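You operate a simulated robot arm through the tools that you are given. There is no shell and no other tool. Be economical: measure what you need, move in short steps, check, and stop when the job is done.

Carry out the task below with a simulated robot arm. There is one attempt and no reset: what you move stays moved.

## Task
Tidy up at the gridded mat. At the end: the purple weight from the gridded mat is in the top drawer; the blue divider from the gridded mat is in the second drawer from the top; whatever was shut is shut again. Leave all else as you found it, and nothing knocked over (what rides in a drawer may roll over).
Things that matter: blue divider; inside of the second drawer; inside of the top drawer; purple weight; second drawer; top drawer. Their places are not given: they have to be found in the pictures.

Only the result counts: the job must be done as asked and must still hold three seconds after the hand-in. Knocking over, shifting, dropping, spilling or breaking anything else fails it.

## Robot
A 6-joint arm with a two-finger parallel gripper, fixed in place. Base frame: the origin is at the foot of the arm, x ahead of it, y to its left, z up. Units: cm, degrees, N and s.
With the tool pointing down near the work surface it reaches from about 30 to 66 cm from the base axis. Its first joint turns from -115.0 to 115.0 degrees. Payload 3.43 kg.
Tool frame: the origin (TCP) lies between the finger pads and is the grasp point; the fingertips stand 3.4 cm ahead of it; z points along the fingers, y is the line along which they close. The gripper opens to 12.8 cm. The fingers are 2.4 cm wide and 1.2 cm thick; the gripper's body (4.8 by 13 cm) begins 9.6 cm behind the TCP.
Orientation is that of the tool frame in the base frame, as a unit quaternion [x, y, z, w]. With the fingers straight down and closing along the base's y, the tool's x points along the base's -x, its y along +y and its z along -z.

## Interface
- The arm moves only by the tool move_arm. Its argument "commands" is a list of rows, each an object of numbers (a shift or turn left out is 0, a gripper value left out holds the last): "x", "y", "z": the shift along the tool's x, y, z in units of 50 mm (1.0 is 50 mm); "wx", "wy", "wz": the turn, a rotation vector about the tool's x, y, z in units of 5 degrees (1.0 is 5 degrees); "grip": the closure, from 0 (fully open) to 1 (shut). In form: [{"x": .., "y": .., "z": .., "wx": .., "wy": .., "wz": .., "grip": ..}, ...]. A call has 1 to 8 rows; each row shifts and turns the commanded pose from where the row before left it, along the tool's axes as they then stand. A call with a number of a shift or a turn outside -1 to 1 is refused whole. Rows are played at 5 a second. More than 5 cm and 8.6 degrees between two rows, or a gripper value outside its range, and nothing of the call is played. Where a pose cannot be reached the arm comes as near as it can. A force on the tool above 40 N (or 10 N above the force at the start of the call, whichever is more), or a blocked arm, ends the call early, and 0.2 s more pass. Each finger travels about 15.3 cm/s and halts on what it meets, pressing with about 39 N; the grip force reading is that of the motor and also rises with nothing between the fingers. The clock runs only during rows and for 0.2 s after the last one: add rows that do not move to give the fingers time. It gives the time, the measured TCP pose, the force on the tool (base axes), the opening and the grip force at its end, in the units of the frame above (readings bear some noise), with the torque about the TCP (base axes, N m) and any sound that the robot's microphone picked up, and new pictures: "pictures" is both (left out), scene, wrist or none.
- Cameras (640 x 400 px; columns grow to the right, rows downward): "scene" is fixed at [22.08, -64.95, 127.39]; the picture's right is [0.98, -0.18, 0.00], its down [-0.08, -0.41, -0.91] and it looks along [0.17, 0.89, -0.42] (base axes); focal length 345 px, centre (320, 200). "wrist" rides on the gripper at [7.6, -1.1, -16] in the tool frame; the picture's right is [0.15, 0.99, 0.00], its down [-0.88, 0.13, -0.46] and it looks along [-0.45, 0.07, 0.89] (tool axes); focal length 234 px, centre (320, 200).
- slide_trunk(by): slides the trunk up (or, below 0, down) by that many cm; the arm rides with it, the base frame stays. It gives what a move gives, with no picture.
- pixel_to_xyz(camera, pixels): for up to 12 pixels [column, row] of the newest picture of that camera ("zoom" is the newest enlarged one), the place [x, y, z] in the base frame of the surface seen there, good to about 0.3 cm. The clock stands still meanwhile.
- zoom(camera, box): a new picture of the part [left, top, right, bottom] of that camera's present view, enlarged. The clock stands still meanwhile.
- hand_in(): hands the job in; it is judged then, once.

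Keep the steps short. Do not move on a guess: measure, check each grasp and each placing, and mend mistakes. In all there are 80 turns and 200 pictures (those below and enlarged ones count). Leave the gripper open and the arm clear of the work at the hand-in unless told otherwise, and finish with a single line.

The tools are called by a JSON object that holds its "op" and its "data". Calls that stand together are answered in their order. move_arm: Moves the arm, as the interface text tells. Its arguments: {"type":"object","properties":{"commands":{"type":"array","items":{"type":"object","properties":{"x":{"type":"number"},"y":{"type":"number"},"z":{"type":"number"},"wx":{"type":"number"},"wy":{"type":"number"},"wz":{"type":"number"},"grip":{"type":"number"}}}},"pictures":{"type":"string","enum":["both","scene","wrist","none"]}},"required":["commands"]} The other tools are called the same way: slide_trunk (by) slides the trunk up or down; pixel_to_xyz (camera, pixels) gives the place of the surface under pixels of a picture; zoom (camera, box) takes an enlarged picture of a part of a camera's view; hand_in () hands the job in.

At the start:

```text
time: 0.0
tool_pos: [41.87, 14.1, 111.56]
orientation: [0.0, 1.0, 0.0, 0.0]
force: [1.0, 0.8, -0.1]
ft_torque: [-0.01, 0.0, 0.03]
width: 12.83
grasp_force: 0.0
trunk travel left (down, up): [-87.5, 11.5]
```

scene: 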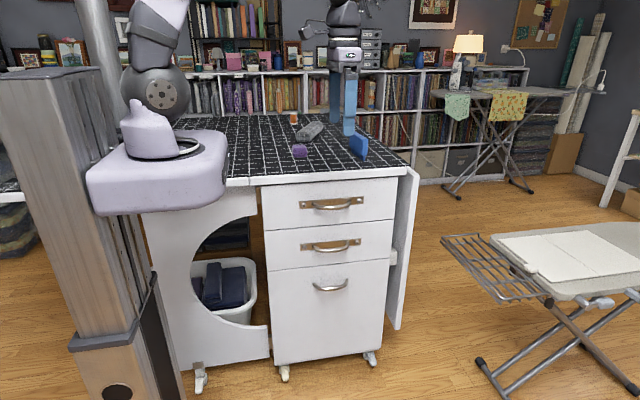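
wrist: 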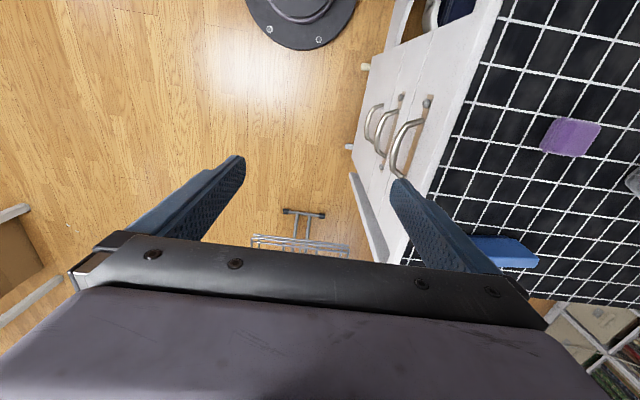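

I see the mat with a purple item (300,151), a blue item (358,146), and drawer handles at (331,203), (331,246). I'll measure these first.

{"op": "pixel_to_xyz", "data": {"camera": "scene", "pixels": [[300, 151], [358, 142], [358, 150], [331, 206], [306, 206], [357, 202], [331, 249], [270, 190], [390, 182], [270, 225], [392, 216], [310, 131]]}}

{"op": "zoom", "data": {"camera": "scene", "box": [250, 100, 430, 212]}}

{"op": "zoom", "data": {"camera": "scene", "box": [250, 170, 430, 282]}}

```text
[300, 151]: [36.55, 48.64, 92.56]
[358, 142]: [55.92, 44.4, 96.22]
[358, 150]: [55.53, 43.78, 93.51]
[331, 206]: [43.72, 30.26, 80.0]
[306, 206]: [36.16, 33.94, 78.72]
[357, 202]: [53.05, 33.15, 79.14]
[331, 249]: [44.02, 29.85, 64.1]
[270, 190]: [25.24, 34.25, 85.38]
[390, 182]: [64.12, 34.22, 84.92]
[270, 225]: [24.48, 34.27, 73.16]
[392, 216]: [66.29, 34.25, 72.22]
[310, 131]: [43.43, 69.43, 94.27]
```

```text
3.56 times, centred on (340, 156) of scene
```

zoom: 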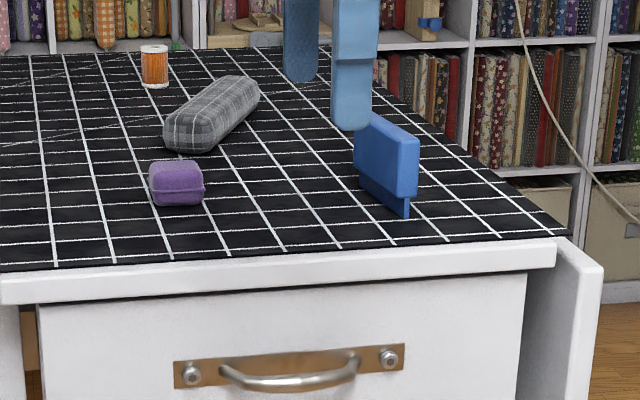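

```text
3.56 times, centred on (340, 226) of scene
```

zoom: 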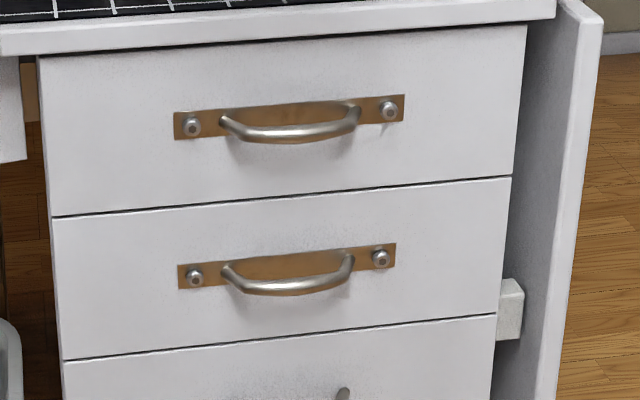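

Drawer fronts are at y≈34.25 and open towards -y. Next I measure the counter edge, the handles and the objects from the wrist view.

{"op": "pixel_to_xyz", "data": {"camera": "wrist", "pixels": [[570, 137], [545, 150], [580, 122], [600, 125], [568, 157], [500, 240], [535, 262], [480, 110], [440, 150], [397, 150], [382, 140], [425, 105]]}}

{"op": "zoom", "data": {"camera": "wrist", "box": [330, 80, 640, 280]}}

{"op": "pixel_to_xyz", "data": {"camera": "scene", "pixels": [[300, 174], [300, 179], [380, 160], [331, 168], [331, 172], [331, 178], [293, 155], [307, 155], [352, 146], [362, 135], [367, 140], [405, 172]]}}

```text
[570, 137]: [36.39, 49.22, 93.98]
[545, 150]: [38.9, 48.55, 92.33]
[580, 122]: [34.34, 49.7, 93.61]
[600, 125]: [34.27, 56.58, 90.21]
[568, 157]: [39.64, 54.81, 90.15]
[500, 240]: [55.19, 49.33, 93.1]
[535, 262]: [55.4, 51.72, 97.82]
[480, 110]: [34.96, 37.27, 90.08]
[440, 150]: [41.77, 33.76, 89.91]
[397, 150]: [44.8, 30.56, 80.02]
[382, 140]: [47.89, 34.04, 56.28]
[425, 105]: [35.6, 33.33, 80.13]
```

```text
2.00 times, centred on (485, 180) of wrist
```

zoom: 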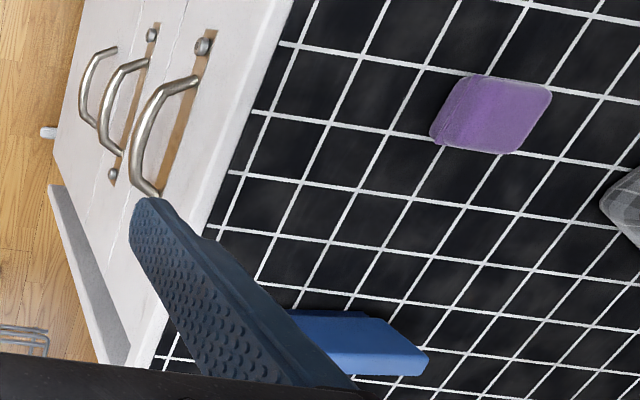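

```text
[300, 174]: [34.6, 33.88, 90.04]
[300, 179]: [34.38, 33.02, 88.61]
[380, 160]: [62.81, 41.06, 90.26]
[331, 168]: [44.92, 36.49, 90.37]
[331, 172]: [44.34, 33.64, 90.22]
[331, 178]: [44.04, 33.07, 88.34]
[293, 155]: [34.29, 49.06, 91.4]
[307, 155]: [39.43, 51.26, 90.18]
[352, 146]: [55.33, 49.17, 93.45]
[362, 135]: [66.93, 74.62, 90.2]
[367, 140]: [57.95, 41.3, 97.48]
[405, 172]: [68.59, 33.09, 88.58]
```

Counter top z≈90, front edge y≈33. I check where the carriage stands relative to the table before sliding the trunk.

{"op": "pixel_to_xyz", "data": {"camera": "scene", "pixels": [[160, 165], [222, 150], [205, 180], [100, 180], [150, 200], [190, 205], [228, 178], [255, 200], [160, 235], [200, 135], [70, 75], [100, 260]]}}

{"op": "pixel_to_xyz", "data": {"camera": "wrist", "pixels": [[300, 10], [300, 40], [390, 40], [364, 68]]}}

```text
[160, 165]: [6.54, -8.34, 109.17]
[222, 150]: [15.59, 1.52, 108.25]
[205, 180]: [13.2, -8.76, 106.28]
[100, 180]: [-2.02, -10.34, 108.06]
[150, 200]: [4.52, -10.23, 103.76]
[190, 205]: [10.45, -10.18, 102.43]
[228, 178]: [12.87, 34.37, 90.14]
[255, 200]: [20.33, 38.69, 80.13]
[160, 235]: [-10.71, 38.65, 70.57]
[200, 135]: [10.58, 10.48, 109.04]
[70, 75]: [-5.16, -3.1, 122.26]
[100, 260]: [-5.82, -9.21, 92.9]
```

```text
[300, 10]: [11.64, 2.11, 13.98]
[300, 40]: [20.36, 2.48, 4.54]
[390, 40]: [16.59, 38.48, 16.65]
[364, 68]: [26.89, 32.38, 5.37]
```

The carriage (y -10..10) stays clear of the table. I lower the trunk by 25 so the tool is near the top handle's height, in free space in front of the drawers.

{"op": "slide_trunk", "data": {"by": -25}}

{"op": "move_arm", "data": {"commands": [{"wx": -1, "y": -0.6, "grip": 0.6}, {"wx": -1, "y": -0.6}, {"wx": -1, "y": -0.6}, {"wx": -1}, {"wx": -1}, {"wx": -1}, {"wx": -1}, {"wx": -1}]}}

```text
time: 2.6
tool_pos: [42.0, 14.07, 86.48]
orientation: [0.0, 1.0, 0.0, 0.0]
force: [-0.7, 0.3, -0.2]
ft_torque: [0.04, -0.01, -0.02]
width: 12.83
grasp_force: 0.1
trunk travel left (down, up): [-62.5, 36.5]
```

```text
time: 4.4
tool_pos: [41.86, 5.18, 85.85]
orientation: [-0.001, 0.94, 0.342, 0.002]
force: [-0.3, 0.2, 0.5]
ft_torque: [-0.03, -0.02, 0.0]
width: 5.11
grasp_force: 0.0
trunk travel left (down, up): [-62.5, 36.5]
```

scene: 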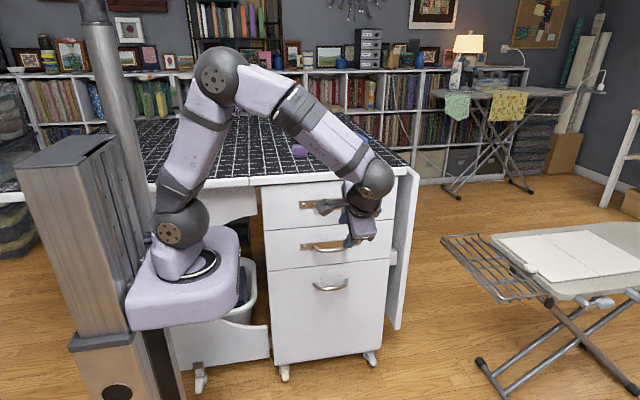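
wrist: 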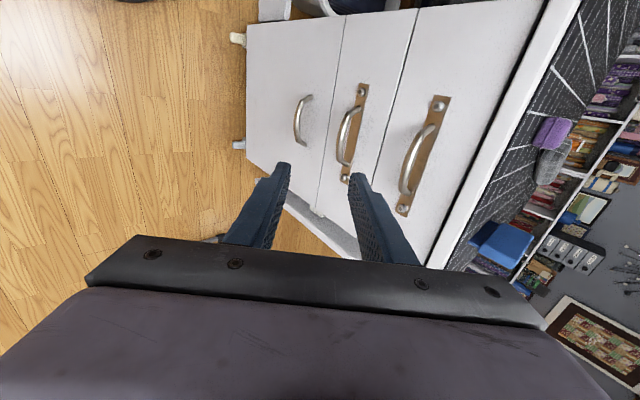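

Tilt works. I measure the handle bars from this view.

{"op": "pixel_to_xyz", "data": {"camera": "wrist", "pixels": [[407, 160], [412, 145], [403, 177], [425, 128], [343, 140], [341, 155], [346, 125], [440, 150], [300, 115]]}}

{"op": "zoom", "data": {"camera": "wrist", "box": [280, 60, 500, 220]}}

```text
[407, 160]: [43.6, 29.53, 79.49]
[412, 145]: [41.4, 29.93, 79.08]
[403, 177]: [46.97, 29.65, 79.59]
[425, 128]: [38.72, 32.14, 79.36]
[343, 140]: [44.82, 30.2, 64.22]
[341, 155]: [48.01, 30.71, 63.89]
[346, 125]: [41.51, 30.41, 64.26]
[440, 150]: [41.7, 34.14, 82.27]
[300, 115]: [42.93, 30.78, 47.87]
```

```text
2.50 times, centred on (390, 140) of wrist
```

zoom: 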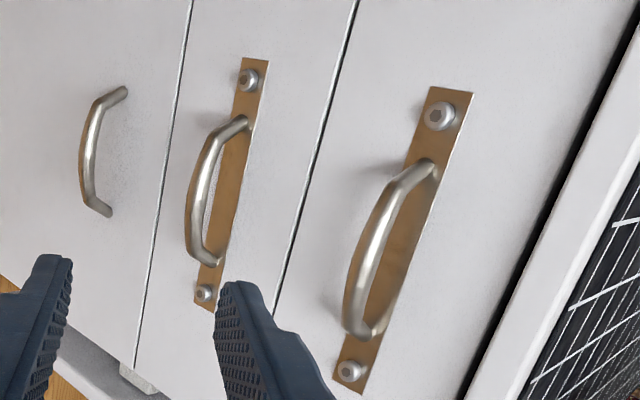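

Top bar centre ≈ (44.2, 30.3, 79.5). I tilt to 60°, narrow the fingers to ~3.5 cm and come up in front of it.

{"op": "move_arm", "data": {"commands": [{"wx": -1, "grip": 0.73}, {"wx": -1}, {"wx": -1}, {"wx": -1}, {"x": -0.468, "y": 0.7, "z": 0.5}, {"y": 0.712, "z": 0.8}, {"z": 0.8}, {"z": 0.7}]}}

```text
refused: row 6 steps farther than a row can; nothing moved
```

{"op": "move_arm", "data": {"commands": [{"wx": -1, "grip": 0.73}, {"wx": -1}, {"wx": -1}, {"wx": -1}, {"x": -0.468, "y": 0.7, "z": 0.4}, {"y": 0.712, "z": 0.6}, {"z": 0.9}, {"z": 0.9}]}}

```text
time: 6.2
tool_pos: [44.27, 21.05, 85.1]
orientation: [0.001, 0.866, 0.5, 0.001]
force: [-0.6, -0.1, -0.2]
ft_torque: [-0.03, -0.01, -0.01]
width: 3.48
grasp_force: 0.1
trunk travel left (down, up): [-62.5, 36.5]
```

scene: 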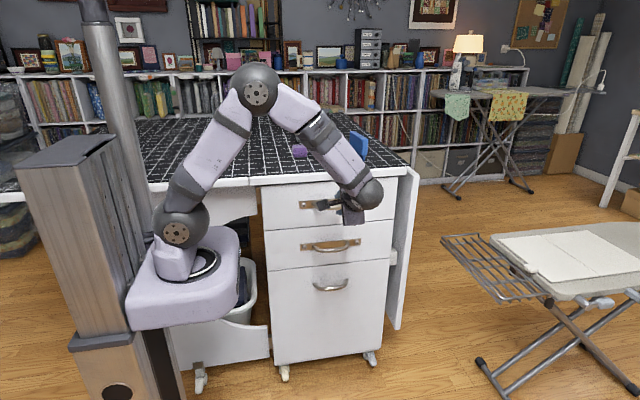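
wrist: 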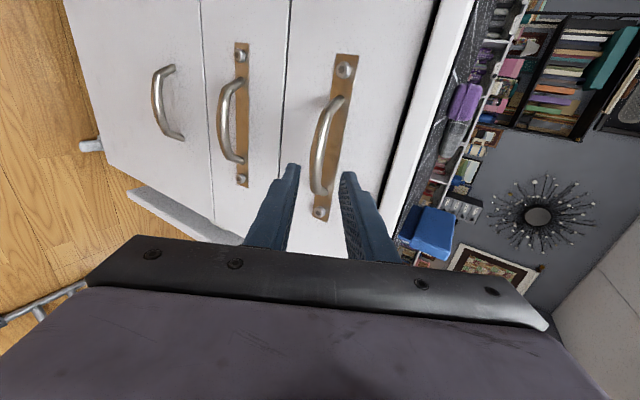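

{"op": "pixel_to_xyz", "data": {"camera": "wrist", "pixels": [[322, 140], [317, 155], [314, 175], [326, 125], [335, 160]]}}

```text
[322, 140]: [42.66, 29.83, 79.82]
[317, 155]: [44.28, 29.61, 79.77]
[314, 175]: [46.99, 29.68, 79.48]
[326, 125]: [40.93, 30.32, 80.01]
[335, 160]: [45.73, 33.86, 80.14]
```

Bar confirmed at about (44.3, 30.1, 79.6). I advance 8.4 cm along the fingers and close.

{"op": "move_arm", "data": {"commands": [{"z": 0.5, "y": -0.03}, {"z": 0.5}, {"z": 0.4}, {"z": 0.28}, {}]}}

```text
time: 7.4
tool_pos: [44.2, 28.2, 80.67]
orientation: [0.0, 0.866, 0.5, 0.0]
force: [0.6, 0.0, -0.2]
ft_torque: [-0.01, -0.01, 0.0]
width: 3.45
grasp_force: 0.1
trunk travel left (down, up): [-62.5, 36.5]
```

scene: 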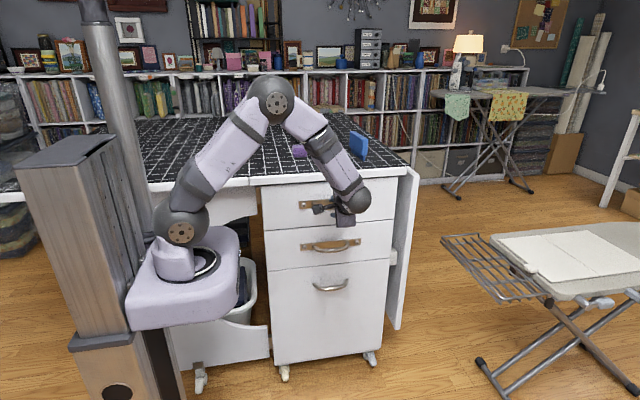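
wrist: 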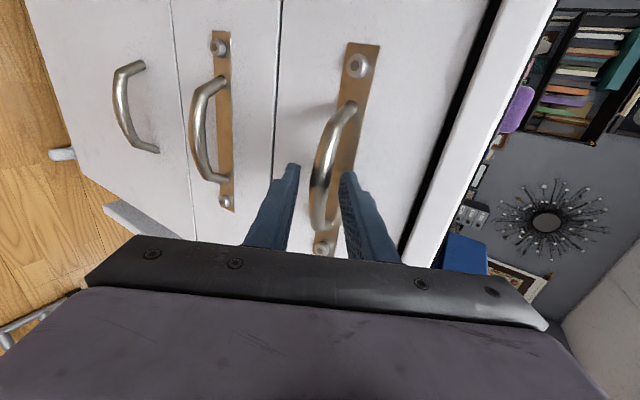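

The bar sits between the fingers. Closing on it.

{"op": "move_arm", "data": {"commands": [{"grip": 0.9}, {"grip": 1.0}, {}], "pictures": "wrist"}}

```text
time: 8.2
tool_pos: [44.3, 28.15, 80.77]
orientation: [-0.001, 0.866, 0.5, 0.001]
force: [1.9, 1.9, 11.0]
ft_torque: [0.36, 0.43, 0.44]
width: 1.66
grasp_force: 45.1
trunk travel left (down, up): [-62.5, 36.5]
```

wrist: 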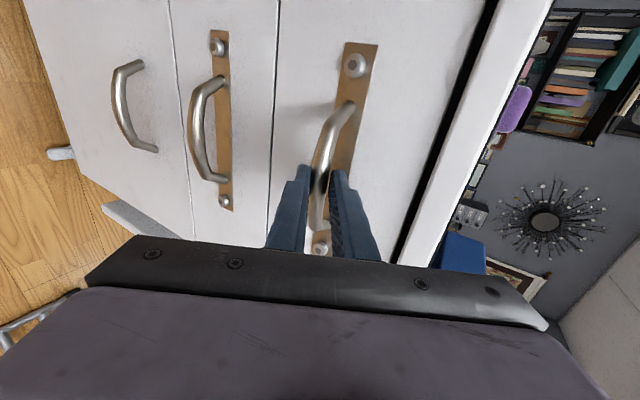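

Held (width 1.66). Pulling straight back in -y, slowly.

{"op": "move_arm", "data": {"commands": [{"y": -0.13, "z": -0.27}, {"y": -0.15, "z": -0.26}, {"y": -0.15, "z": -0.26}, {"y": -0.15, "z": -0.26}], "pictures": "scene"}}

```text
time: 9.2
tool_pos: [44.08, 22.07, 80.78]
orientation: [0.0, 0.865, 0.501, 0.001]
force: [3.9, -3.1, 16.8]
ft_torque: [0.48, 0.81, 0.99]
width: 1.68
grasp_force: 45.5
trunk travel left (down, up): [-62.5, 36.5]
```

scene: 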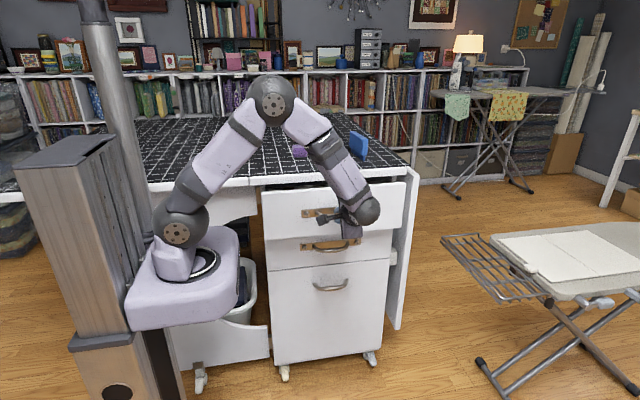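

The drawer opens. I continue another ~12 cm with a small upward correction.

{"op": "move_arm", "data": {"commands": [{"y": -0.11, "z": -0.28}, {"y": -0.14, "z": -0.265}, {"y": -0.15, "z": -0.26}, {"y": -0.15, "z": -0.26}, {"y": -0.15, "z": -0.26}, {"y": -0.15, "z": -0.26}, {"y": -0.15, "z": -0.26}, {"y": -0.15, "z": -0.26}]}}

```text
time: 11.0
tool_pos: [44.32, 10.1, 80.77]
orientation: [0.0, 0.867, 0.499, -0.001]
force: [-2.7, -1.4, -4.4]
ft_torque: [0.04, -0.65, -0.91]
width: 1.67
grasp_force: 44.6
trunk travel left (down, up): [-62.5, 36.5]
```

scene: 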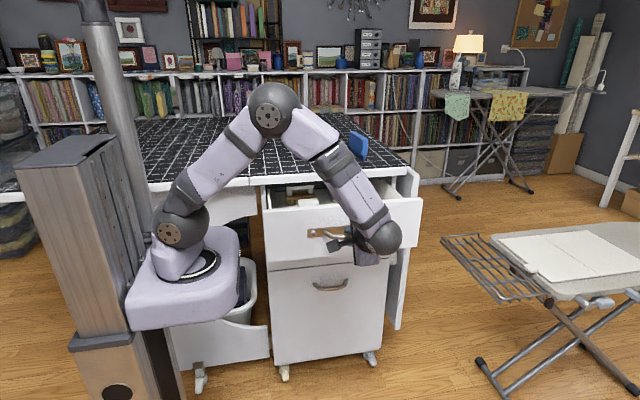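
wrist: 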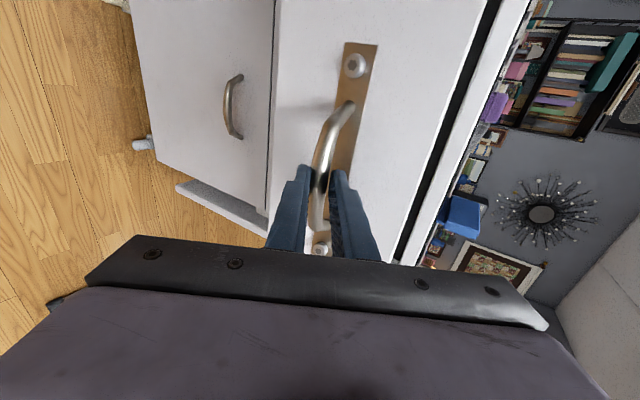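

Open 18 cm. I release slightly and back off along the fingers, then look.

{"op": "move_arm", "data": {"commands": [{"grip": 0.7}, {"grip": 0.7}, {"z": -0.5}, {"z": -0.8}, {"z": -0.8}], "pictures": "scene"}}

{"op": "slide_trunk", "data": {"by": 25}}

{"op": "move_arm", "data": {"commands": [{"wx": 1}, {"wx": 1}, {"wx": 1}, {"wx": 1}, {"wx": 1}, {"wx": 1}]}}

```text
time: 12.2
tool_pos: [44.13, 1.27, 86.0]
orientation: [0.0, 0.866, 0.5, 0.0]
force: [1.0, 0.2, -0.1]
ft_torque: [0.01, 0.01, -0.02]
width: 3.84
grasp_force: 0.1
trunk travel left (down, up): [-62.5, 36.5]
```

scene: 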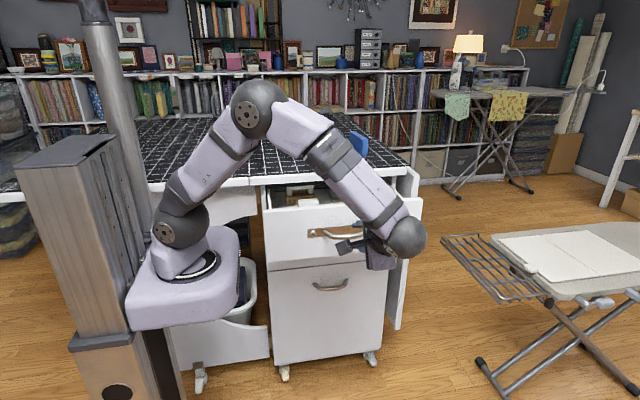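

```text
time: 14.8
tool_pos: [44.06, 1.21, 111.04]
orientation: [-0.001, 0.866, 0.5, 0.0]
force: [-0.5, -0.1, -0.7]
ft_torque: [0.02, -0.01, 0.0]
width: 3.83
grasp_force: 0.1
trunk travel left (down, up): [-87.5, 11.5]
```

```text
time: 16.2
tool_pos: [44.03, 1.27, 111.03]
orientation: [0.001, 0.966, 0.258, 0.0]
force: [0.3, 0.2, -0.2]
ft_torque: [0.0, 0.0, -0.01]
width: 3.84
grasp_force: 0.0
trunk travel left (down, up): [-87.5, 11.5]
```

scene: 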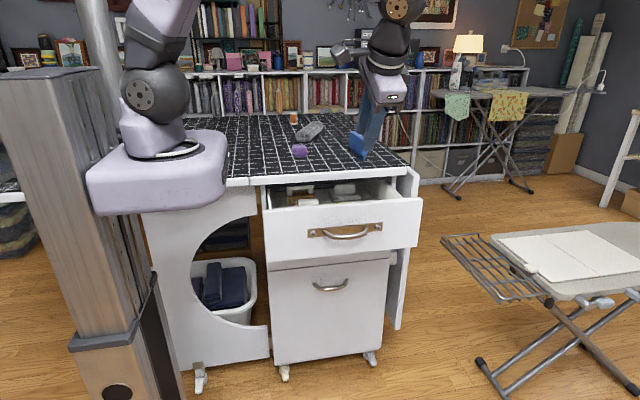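
wrist: 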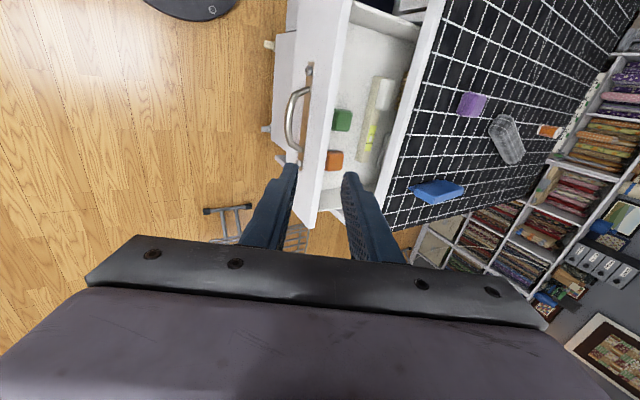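

The top drawer is open and holds things: green (342,120), orange (335,160), a clear case. I look closer and measure.

{"op": "zoom", "data": {"camera": "wrist", "box": [270, 0, 510, 240]}}

{"op": "pixel_to_xyz", "data": {"camera": "wrist", "pixels": [[342, 120], [335, 160], [360, 80], [340, 90], [375, 110], [385, 90], [365, 40], [385, 50], [400, 10], [315, 120], [340, 190], [360, 120]]}}

{"op": "zoom", "data": {"camera": "scene", "box": [255, 165, 425, 271]}}

```text
1.67 times, centred on (390, 120) of wrist
```

zoom: 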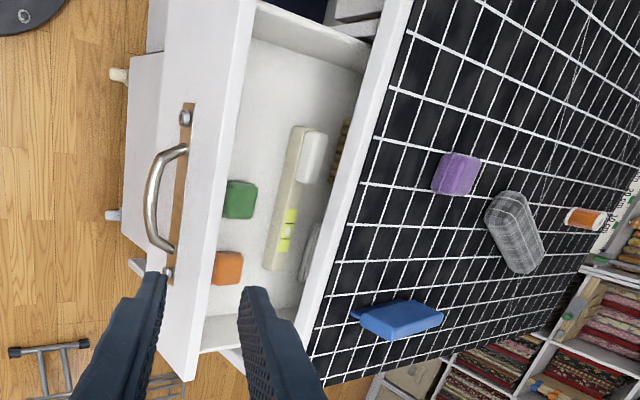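

```text
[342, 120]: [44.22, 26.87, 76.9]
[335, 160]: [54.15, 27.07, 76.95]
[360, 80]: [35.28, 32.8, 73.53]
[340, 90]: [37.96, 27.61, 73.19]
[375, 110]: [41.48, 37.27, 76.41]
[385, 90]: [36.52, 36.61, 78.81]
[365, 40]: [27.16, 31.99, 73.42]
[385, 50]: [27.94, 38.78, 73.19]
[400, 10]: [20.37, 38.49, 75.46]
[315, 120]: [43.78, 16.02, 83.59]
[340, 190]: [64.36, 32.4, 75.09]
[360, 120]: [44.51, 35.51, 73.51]
```

```text
3.76 times, centred on (340, 218) of scene
```

zoom: 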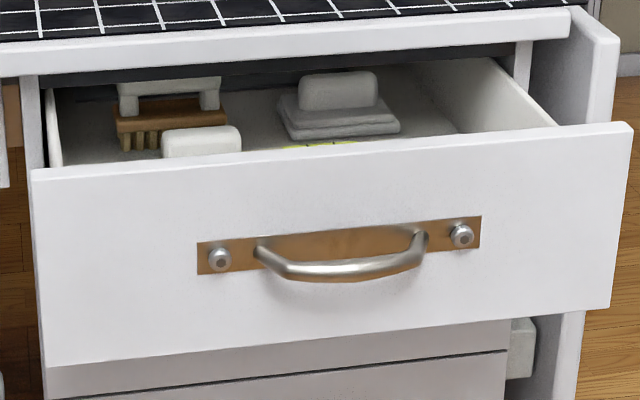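

Drawer floor z≈73.3; there's a free region around x≈32, y≈25. I straighten the tool and go above the purple weight for a look.

{"op": "move_arm", "data": {"commands": [{"wx": 1, "y": 0.5, "grip": 0.2}, {"wx": 1}, {"wx": 1}, {"wx": 1}, {"wx": 1}, {"wx": 1}, {"y": 0.9, "x": 0.3}, {"y": 0.9, "x": 0.3}], "pictures": "none"}}

{"op": "move_arm", "data": {"commands": [{"y": 0.9, "x": 0.3}, {"y": 0.9, "x": 0.3}, {"y": 0.9, "x": 0.3}, {"y": 0.9, "x": 0.3}, {"y": 0.9}, {"y": 0.9}]}}

```text
time: 18.0
tool_pos: [41.03, 12.57, 112.08]
orientation: [0.001, 1.0, 0.0, 0.0]
force: [-0.9, 0.2, -0.7]
ft_torque: [-0.03, -0.02, 0.0]
width: 10.23
grasp_force: 0.1
trunk travel left (down, up): [-87.5, 11.5]
```

```text
time: 19.4
tool_pos: [35.16, 39.74, 112.14]
orientation: [0.0, 1.0, -0.001, 0.0]
force: [-1.2, 0.5, 0.1]
ft_torque: [-0.01, -0.01, -0.03]
width: 10.25
grasp_force: 0.0
trunk travel left (down, up): [-87.5, 11.5]
```

scene: 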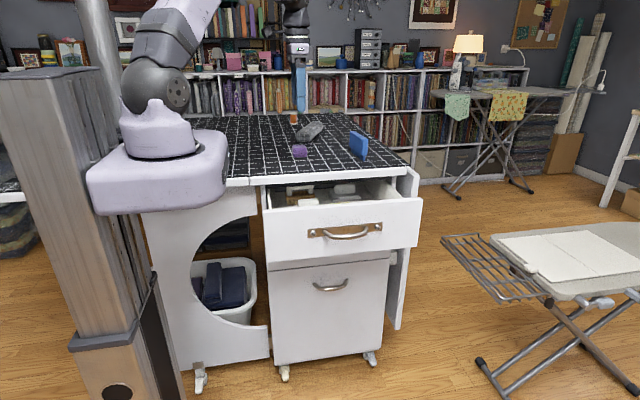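
wrist: 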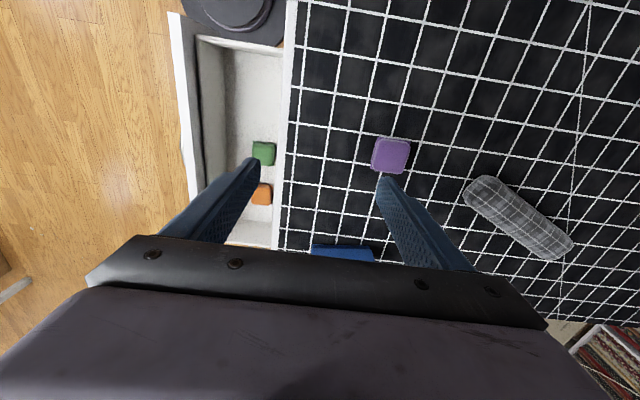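

{"op": "pixel_to_xyz", "data": {"camera": "wrist", "pixels": [[379, 142], [406, 143], [403, 169], [377, 166], [391, 154], [318, 248], [370, 252], [345, 258], [468, 197], [265, 152], [235, 60], [280, 60]]}}

{"op": "zoom", "data": {"camera": "wrist", "box": [300, 100, 460, 270]}}

```text
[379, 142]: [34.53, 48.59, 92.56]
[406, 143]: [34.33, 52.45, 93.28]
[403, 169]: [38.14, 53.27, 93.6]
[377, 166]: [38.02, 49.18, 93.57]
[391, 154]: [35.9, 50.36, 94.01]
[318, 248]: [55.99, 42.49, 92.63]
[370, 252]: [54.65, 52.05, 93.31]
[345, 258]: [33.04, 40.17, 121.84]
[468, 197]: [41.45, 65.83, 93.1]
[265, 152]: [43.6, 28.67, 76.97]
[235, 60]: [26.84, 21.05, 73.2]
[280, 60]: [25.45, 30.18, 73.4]
```

```text
2.35 times, centred on (380, 185) of wrist
```

zoom: 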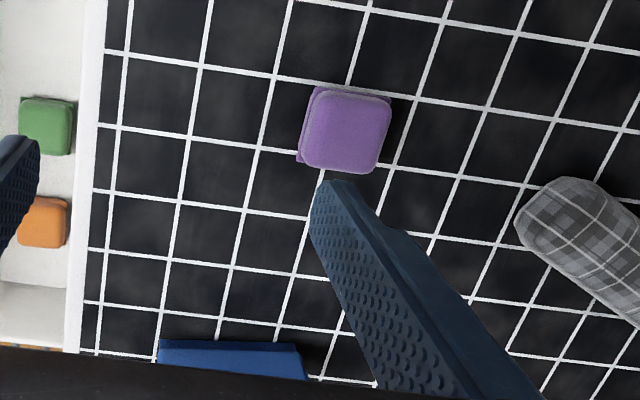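

Purple centre ≈ (36.3, 50.9), top z≈94, edges nearly aligned with the base axes. I move above it and lower partway.

{"op": "move_arm", "data": {"commands": [{"x": -0.23, "y": 0.8}, {"y": 0.8}, {"y": 0.632}, {"z": 0.8}, {"z": 0.8}, {}]}}

```text
time: 20.8
tool_pos: [35.58, 49.57, 103.91]
orientation: [0.0, 1.0, 0.0, 0.0]
force: [0.6, -0.3, 0.4]
ft_torque: [-0.01, -0.02, -0.02]
width: 10.22
grasp_force: 0.1
out of reach, approached as far as the arm can: row 3
trunk travel left (down, up): [-87.5, 11.5]
```

scene: 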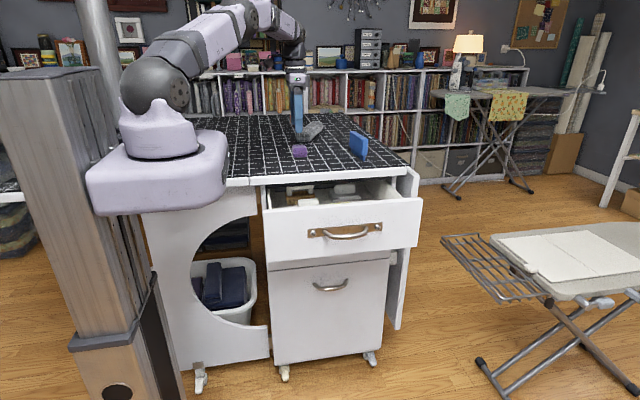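
wrist: 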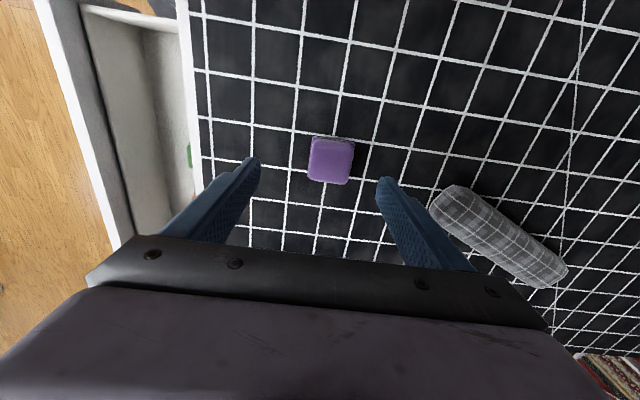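

It was slightly out of reach at that height; lower should do. I remeasure the weight.

{"op": "pixel_to_xyz", "data": {"camera": "wrist", "pixels": [[315, 142], [351, 145], [346, 180], [311, 176], [331, 160], [310, 160], [353, 162]]}}

{"op": "zoom", "data": {"camera": "wrist", "box": [250, 100, 410, 210]}}

```text
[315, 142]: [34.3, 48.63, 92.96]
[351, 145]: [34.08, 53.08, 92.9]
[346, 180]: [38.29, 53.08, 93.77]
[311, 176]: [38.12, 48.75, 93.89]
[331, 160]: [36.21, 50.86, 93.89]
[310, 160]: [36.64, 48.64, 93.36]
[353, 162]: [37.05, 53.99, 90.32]
```

```text
3.64 times, centred on (330, 155) of wrist
```

zoom: 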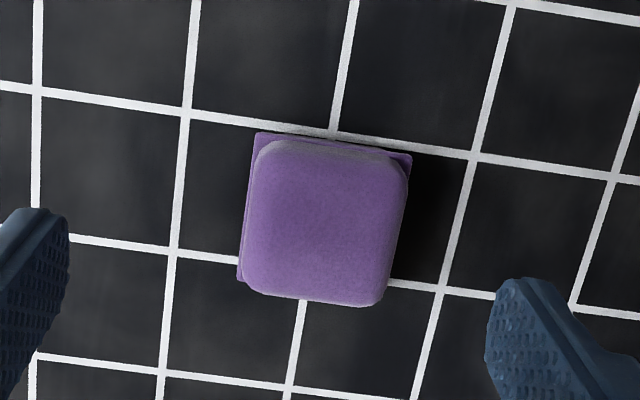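

Aligned with the fingers; centre (36.2, 50.9). Lower while shifting the remaining bit.

{"op": "move_arm", "data": {"commands": [{"z": 0.7}, {"x": -0.13, "y": 0.26, "z": 0.4}, {"z": 0.3}, {}], "pictures": "wrist"}}

```text
time: 21.8
tool_pos: [36.28, 50.77, 96.83]
orientation: [0.0, 1.0, 0.0, 0.0]
force: [-0.8, -0.2, 0.4]
ft_torque: [0.02, 0.0, -0.01]
width: 10.24
grasp_force: 0.0
trunk travel left (down, up): [-87.5, 11.5]
```

wrist: 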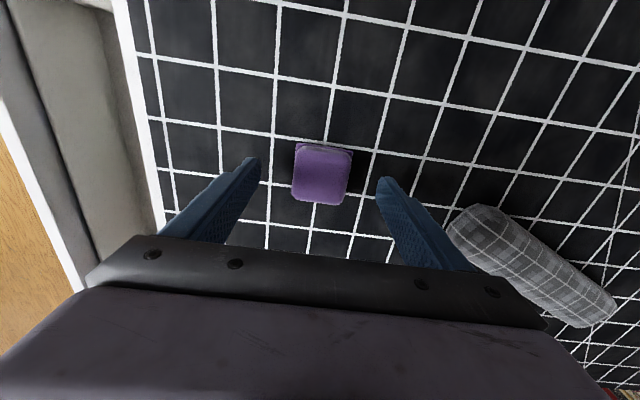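

Centred. Lower 2.8 (tips at ~90.6) and close.

{"op": "move_arm", "data": {"commands": [{"z": 0.3}, {"z": 0.26}, {"grip": 0.5}, {"grip": 0.75}, {"grip": 1.0}, {}], "pictures": "wrist"}}

```text
time: 23.2
tool_pos: [36.31, 51.02, 94.05]
orientation: [0.0, 1.0, 0.0, 0.001]
force: [0.2, 0.1, -0.4]
ft_torque: [0.1, -0.05, 0.0]
width: 4.93
grasp_force: 39.3
trunk travel left (down, up): [-87.5, 11.5]
```

wrist: 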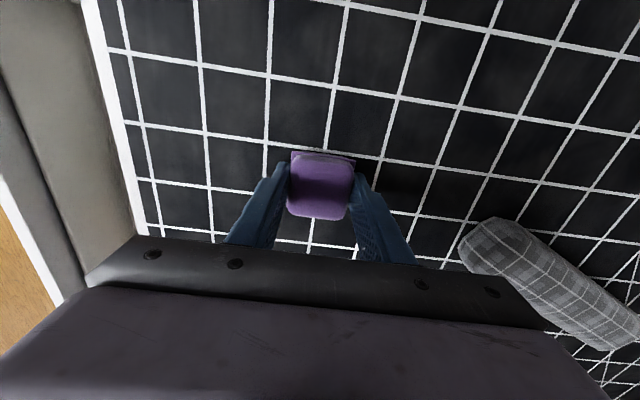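

Gripped (4.93 cm). Lift and carry towards (33, 25).

{"op": "move_arm", "data": {"commands": [{"z": -0.4}, {"z": -0.7}, {"y": -0.7, "x": 0.2, "z": -0.3}, {"y": -0.9, "x": 0.2}, {"y": -0.9, "x": 0.2}, {"y": -0.9}, {"y": -0.9}, {"y": -0.9}]}}

```text
time: 25.0
tool_pos: [33.07, 24.71, 101.18]
orientation: [0.0, 1.0, 0.002, 0.0]
force: [-0.3, -1.1, -3.0]
ft_torque: [0.04, 0.01, -0.04]
width: 4.92
grasp_force: 39.7
trunk travel left (down, up): [-87.5, 11.5]
```

scene: 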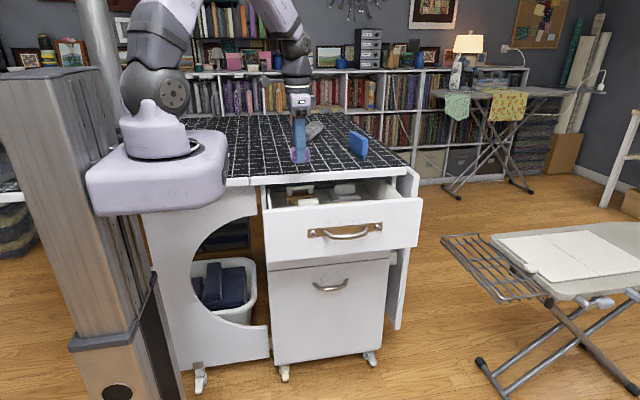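
wrist: 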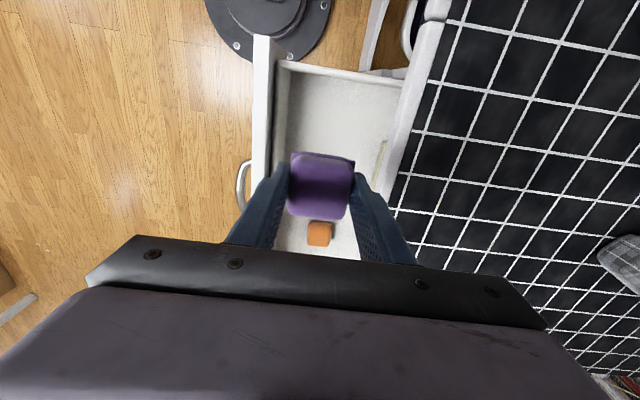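

Held. I lower the trunk by 18, then finish with the arm.

{"op": "slide_trunk", "data": {"by": -18}}

{"op": "move_arm", "data": {"commands": [{"z": 0.4}, {"z": 0.3}, {}]}}

```text
time: 27.0
tool_pos: [33.18, 24.84, 83.11]
orientation: [0.0, 1.0, 0.0, 0.0]
force: [0.2, -0.7, -2.7]
ft_torque: [0.01, 0.0, -0.02]
width: 4.97
grasp_force: 38.7
trunk travel left (down, up): [-69.5, 29.5]
```

```text
time: 27.8
tool_pos: [33.24, 24.84, 79.58]
orientation: [0.0, 1.0, 0.0, -0.001]
force: [0.1, 0.5, -1.8]
ft_torque: [0.0, 0.01, -0.02]
width: 4.99
grasp_force: 38.9
trunk travel left (down, up): [-69.5, 29.5]
```

scene: 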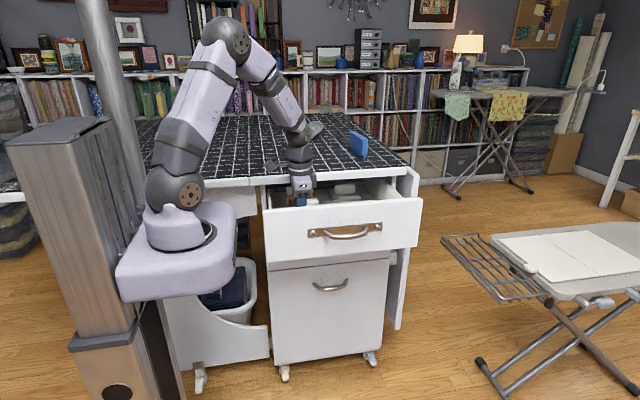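
wrist: 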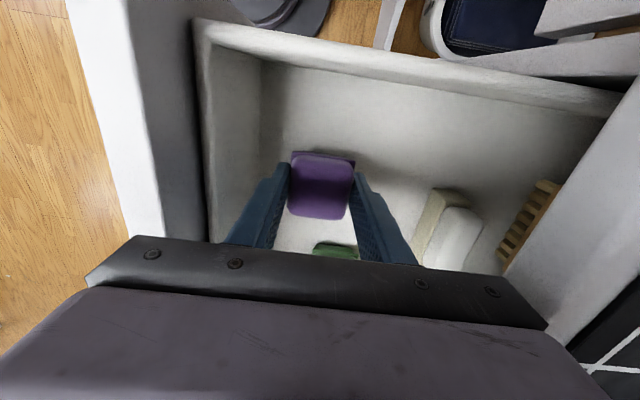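

The spot is free. Lower the last 2 cm gently.

{"op": "move_arm", "data": {"commands": [{"z": 0.2}, {"z": 0.12}, {"z": 0.06}, {}], "pictures": "none"}}

```text
time: 28.8
tool_pos: [33.14, 25.03, 77.72]
orientation: [0.0, 1.0, 0.0, 0.0]
force: [0.4, 1.1, -2.6]
ft_torque: [0.0, 0.0, 0.0]
width: 4.98
grasp_force: 38.9
trunk travel left (down, up): [-69.5, 29.5]
```

{"op": "move_arm", "data": {"commands": [{"z": 0.05}, {"z": 0.04}, {}], "pictures": "none"}}

```text
time: 29.6
tool_pos: [33.04, 24.94, 77.26]
orientation: [0.001, 1.0, 0.0, 0.001]
force: [-1.2, 1.1, 5.5]
ft_torque: [-0.17, 0.1, -0.03]
width: 4.96
grasp_force: 38.7
trunk travel left (down, up): [-69.5, 29.5]
```

Contact with the floor (force z rose to 5.5). Open gently and rise.

{"op": "move_arm", "data": {"commands": [{"grip": 0.55}, {"grip": 0.45}, {}, {"z": -0.4}, {"z": -0.9}, {"z": -0.9}, {"z": -0.9}]}}

```text
time: 31.2
tool_pos: [33.07, 24.87, 92.89]
orientation: [0.0, 1.0, 0.0, 0.0]
force: [0.3, -0.4, 0.0]
ft_torque: [-0.02, 0.0, -0.01]
width: 7.06
grasp_force: 0.0
trunk travel left (down, up): [-69.5, 29.5]
```

scene: 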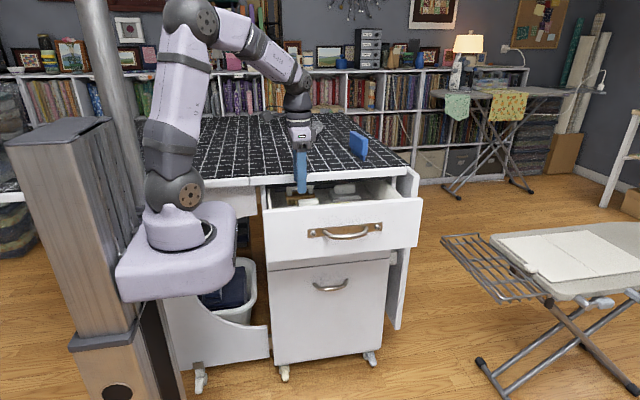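
wrist: 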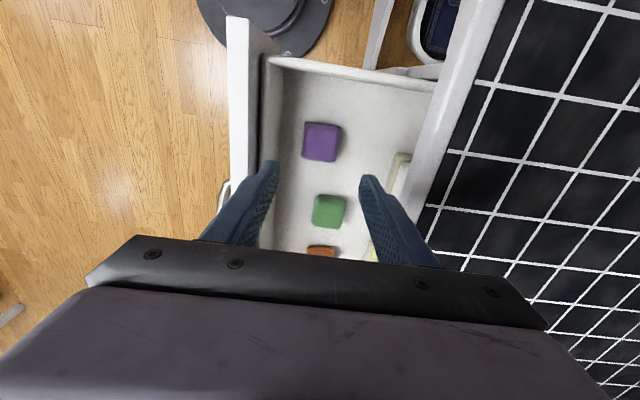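

Purple weight stands in the top drawer. Now back to the pose in front of the handle, to close it.

{"op": "move_arm", "data": {"commands": [{"y": -0.787, "x": -0.37, "grip": 0.7}, {"y": -0.787, "x": -0.37}, {"y": -0.787, "x": -0.37}, {"y": -0.787, "x": -0.37}, {"y": -0.787, "x": -0.37}, {"y": -0.787, "x": -0.37}], "pictures": "none"}}

{"op": "move_arm", "data": {"commands": [{"wx": -1.0}, {"wx": -1}, {"wx": -1}, {"wx": -1}, {"wx": -1}, {"wx": -1}, {"wx": -1}, {"wx": -1}], "pictures": "none"}}

{"op": "move_arm", "data": {"commands": [{"wx": -1}, {"wx": -1}, {"wx": -1}, {"wx": -1}], "pictures": "none"}}

{"op": "slide_trunk", "data": {"by": -7}}

{"op": "move_arm", "data": {"commands": [{}]}}

```text
time: 32.6
tool_pos: [44.22, 1.13, 92.86]
orientation: [0.0, 1.0, -0.001, 0.0]
force: [-0.3, -0.2, -0.5]
ft_torque: [0.03, -0.01, 0.04]
width: 3.86
grasp_force: 0.0
trunk travel left (down, up): [-69.5, 29.5]
```

```text
time: 34.4
tool_pos: [44.25, 1.16, 92.75]
orientation: [0.0, 0.94, 0.342, 0.0]
force: [0.2, 1.3, -0.2]
ft_torque: [0.02, -0.02, 0.05]
width: 3.85
grasp_force: 0.0
trunk travel left (down, up): [-69.5, 29.5]
```

```text
time: 35.4
tool_pos: [44.17, 1.31, 92.76]
orientation: [-0.001, 0.866, 0.5, 0.0]
force: [-0.4, -0.8, 0.5]
ft_torque: [0.0, -0.01, 0.0]
width: 3.83
grasp_force: 0.1
trunk travel left (down, up): [-69.5, 29.5]
```

```text
time: 36.4
tool_pos: [44.17, 1.11, 85.74]
orientation: [0.0, 0.866, 0.499, 0.001]
force: [-0.2, 0.1, -0.1]
ft_torque: [0.0, 0.01, 0.01]
width: 3.86
grasp_force: 0.0
trunk travel left (down, up): [-62.5, 36.5]
```

```text
time: 36.8
tool_pos: [44.19, 1.27, 85.67]
orientation: [0.0, 0.866, 0.5, 0.0]
force: [0.2, 0.1, 0.6]
ft_torque: [0.02, 0.01, 0.0]
width: 3.86
grasp_force: 0.0
trunk travel left (down, up): [-62.5, 36.5]
```

scene: 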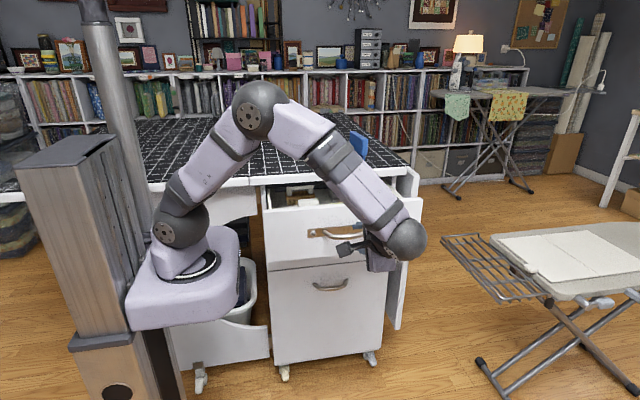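
wrist: 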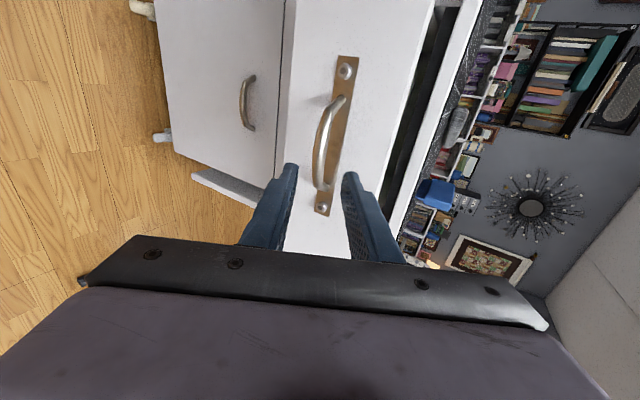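

Handle in front as before. Advance 10 cm and grip it.

{"op": "move_arm", "data": {"commands": [{"z": 0.6, "y": 0.06}, {"z": 0.6}, {"z": 0.5}, {"z": 0.3}, {}, {"grip": 0.9}, {"grip": 1.0}, {}], "pictures": "wrist"}}

```text
time: 38.6
tool_pos: [44.29, 9.99, 80.82]
orientation: [0.0, 0.866, 0.499, 0.0]
force: [-1.3, -1.7, -9.7]
ft_torque: [-0.28, -0.43, -0.45]
width: 1.65
grasp_force: 45.0
trunk travel left (down, up): [-62.5, 36.5]
```

wrist: 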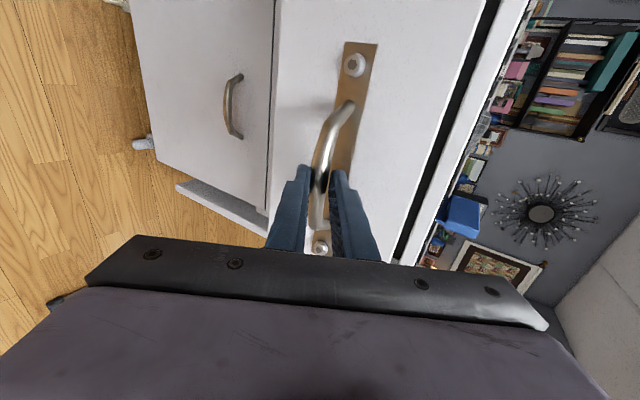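

Gripped. Push it in, 12 cm first.

{"op": "move_arm", "data": {"commands": [{"y": 0.124, "z": 0.275}, {"y": 0.15, "z": 0.26}, {"y": 0.15, "z": 0.26}, {"y": 0.15, "z": 0.26}, {"y": 0.15, "z": 0.26}, {"y": 0.15, "z": 0.26}, {"y": 0.15, "z": 0.26}, {"y": 0.15, "z": 0.26}], "pictures": "none"}}

{"op": "move_arm", "data": {"commands": [{"y": 0.15, "z": 0.26}, {"y": 0.15, "z": 0.26}, {"y": 0.13, "z": 0.225}, {"y": 0.1, "z": 0.173}, {"y": 0.05, "z": 0.087}, {}]}}

```text
time: 40.4
tool_pos: [44.32, 22.12, 80.91]
orientation: [0.002, 0.866, 0.5, 0.001]
force: [10.8, 1.9, 8.3]
ft_torque: [0.16, -0.18, -0.39]
width: 1.67
grasp_force: 44.7
trunk travel left (down, up): [-62.5, 36.5]
```

```text
time: 41.8
tool_pos: [44.28, 27.79, 80.85]
orientation: [0.0, 0.866, 0.5, 0.0]
force: [8.9, -2.0, 5.5]
ft_torque: [0.05, -0.83, -1.12]
width: 1.66
grasp_force: 45.0
trunk travel left (down, up): [-62.5, 36.5]
```

scene: 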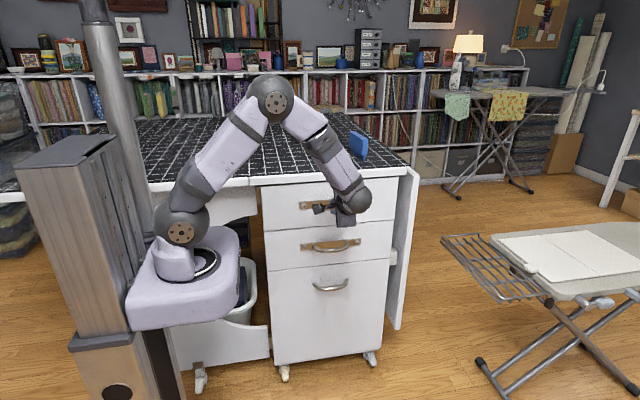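
wrist: 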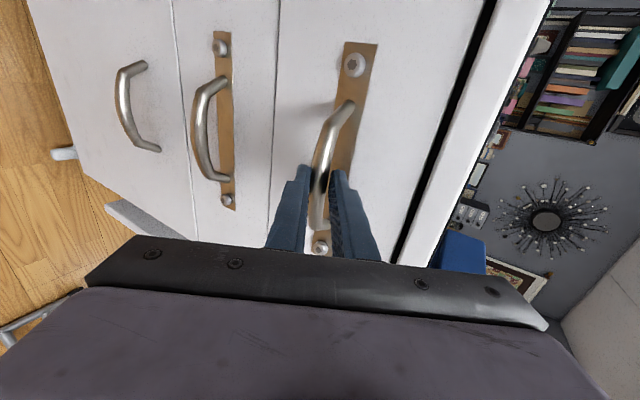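

0.35 cm remains; push until it stops.

{"op": "move_arm", "data": {"commands": [{"y": 0.02, "z": 0.035}, {"y": 0.02, "z": 0.035}, {"y": 0.02, "z": 0.035}, {"y": 0.02, "z": 0.035}, {}], "pictures": "none"}}

```text
time: 43.0
tool_pos: [44.29, 28.13, 80.87]
orientation: [0.001, 0.866, 0.499, 0.001]
force: [6.8, -37.4, 8.3]
ft_torque: [-0.42, -0.11, 0.37]
width: 1.66
grasp_force: 45.1
trunk travel left (down, up): [-62.5, 36.5]
```

Closed firmly (stop force 37 N at the original position). Release, back off 8 cm, then slide down to the second handle.

{"op": "move_arm", "data": {"commands": [{"y": -0.02, "z": -0.035, "grip": 0.85}, {"grip": 0.72}, {}, {"z": -0.5}, {"z": -0.6}, {"z": -0.6}], "pictures": "none"}}

{"op": "slide_trunk", "data": {"by": -15.4}}

{"op": "move_arm", "data": {"commands": [{}]}}

{"op": "zoom", "data": {"camera": "wrist", "box": [200, 30, 460, 260]}}

```text
time: 44.4
tool_pos: [44.08, 20.96, 84.89]
orientation: [0.001, 0.866, 0.5, -0.001]
force: [-0.5, 0.0, 0.5]
ft_torque: [0.01, 0.0, 0.01]
width: 3.59
grasp_force: 0.1
trunk travel left (down, up): [-62.5, 36.5]
```

```text
time: 46.2
tool_pos: [43.98, 20.96, 69.52]
orientation: [0.0, 0.866, 0.5, 0.0]
force: [-0.2, 0.3, -0.4]
ft_torque: [0.03, -0.02, -0.01]
width: 3.55
grasp_force: 0.0
trunk travel left (down, up): [-47.1, 51.9]
```

```text
time: 46.6
tool_pos: [43.92, 21.09, 69.63]
orientation: [0.0, 0.866, 0.5, 0.0]
force: [0.0, -0.2, -0.6]
ft_torque: [-0.01, 0.0, 0.02]
width: 3.58
grasp_force: 0.0
trunk travel left (down, up): [-47.1, 51.9]
```

scene: 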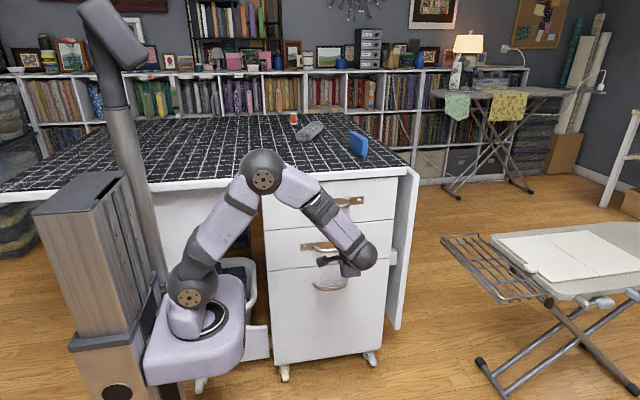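
wrist: 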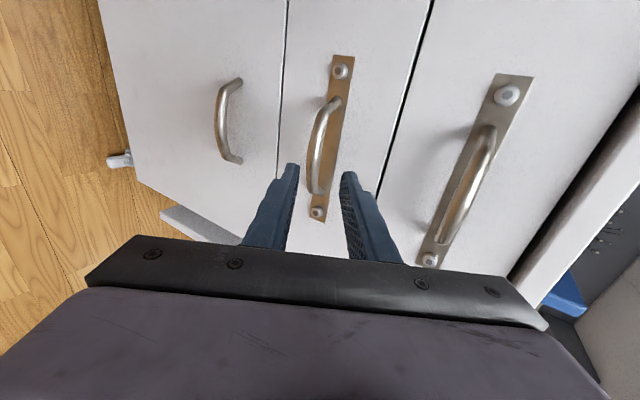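

```text
1.74 times, centred on (330, 145) of wrist
```

zoom: 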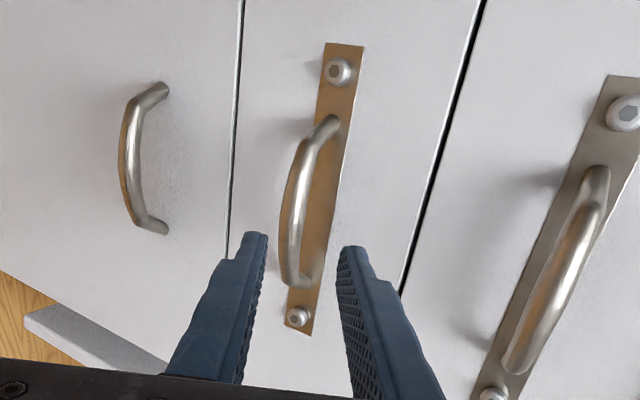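

{"op": "pixel_to_xyz", "data": {"camera": "wrist", "pixels": [[318, 140], [314, 155], [311, 172], [345, 60], [510, 150]]}}

```text
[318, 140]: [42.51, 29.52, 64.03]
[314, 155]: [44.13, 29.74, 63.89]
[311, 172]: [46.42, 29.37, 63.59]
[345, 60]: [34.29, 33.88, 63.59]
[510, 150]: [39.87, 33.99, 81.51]
```

Second bar ≈ z 63.85. Advance to TCP (44, 28.15, 65.05), then close.

{"op": "move_arm", "data": {"commands": [{"z": 0.5, "y": -0.078}, {"z": 0.5}, {"z": 0.4}, {"z": 0.28}, {}, {"grip": 0.9}, {"grip": 1.0}, {}], "pictures": "wrist"}}

```text
time: 48.4
tool_pos: [43.94, 28.11, 64.85]
orientation: [0.0, 0.867, 0.499, 0.0]
force: [-0.3, -1.5, -4.1]
ft_torque: [-0.13, -0.23, -0.24]
width: 1.68
grasp_force: 44.9
trunk travel left (down, up): [-47.1, 51.9]
```

wrist: 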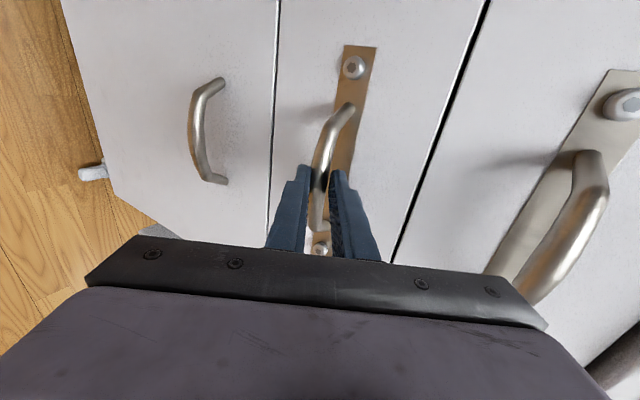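

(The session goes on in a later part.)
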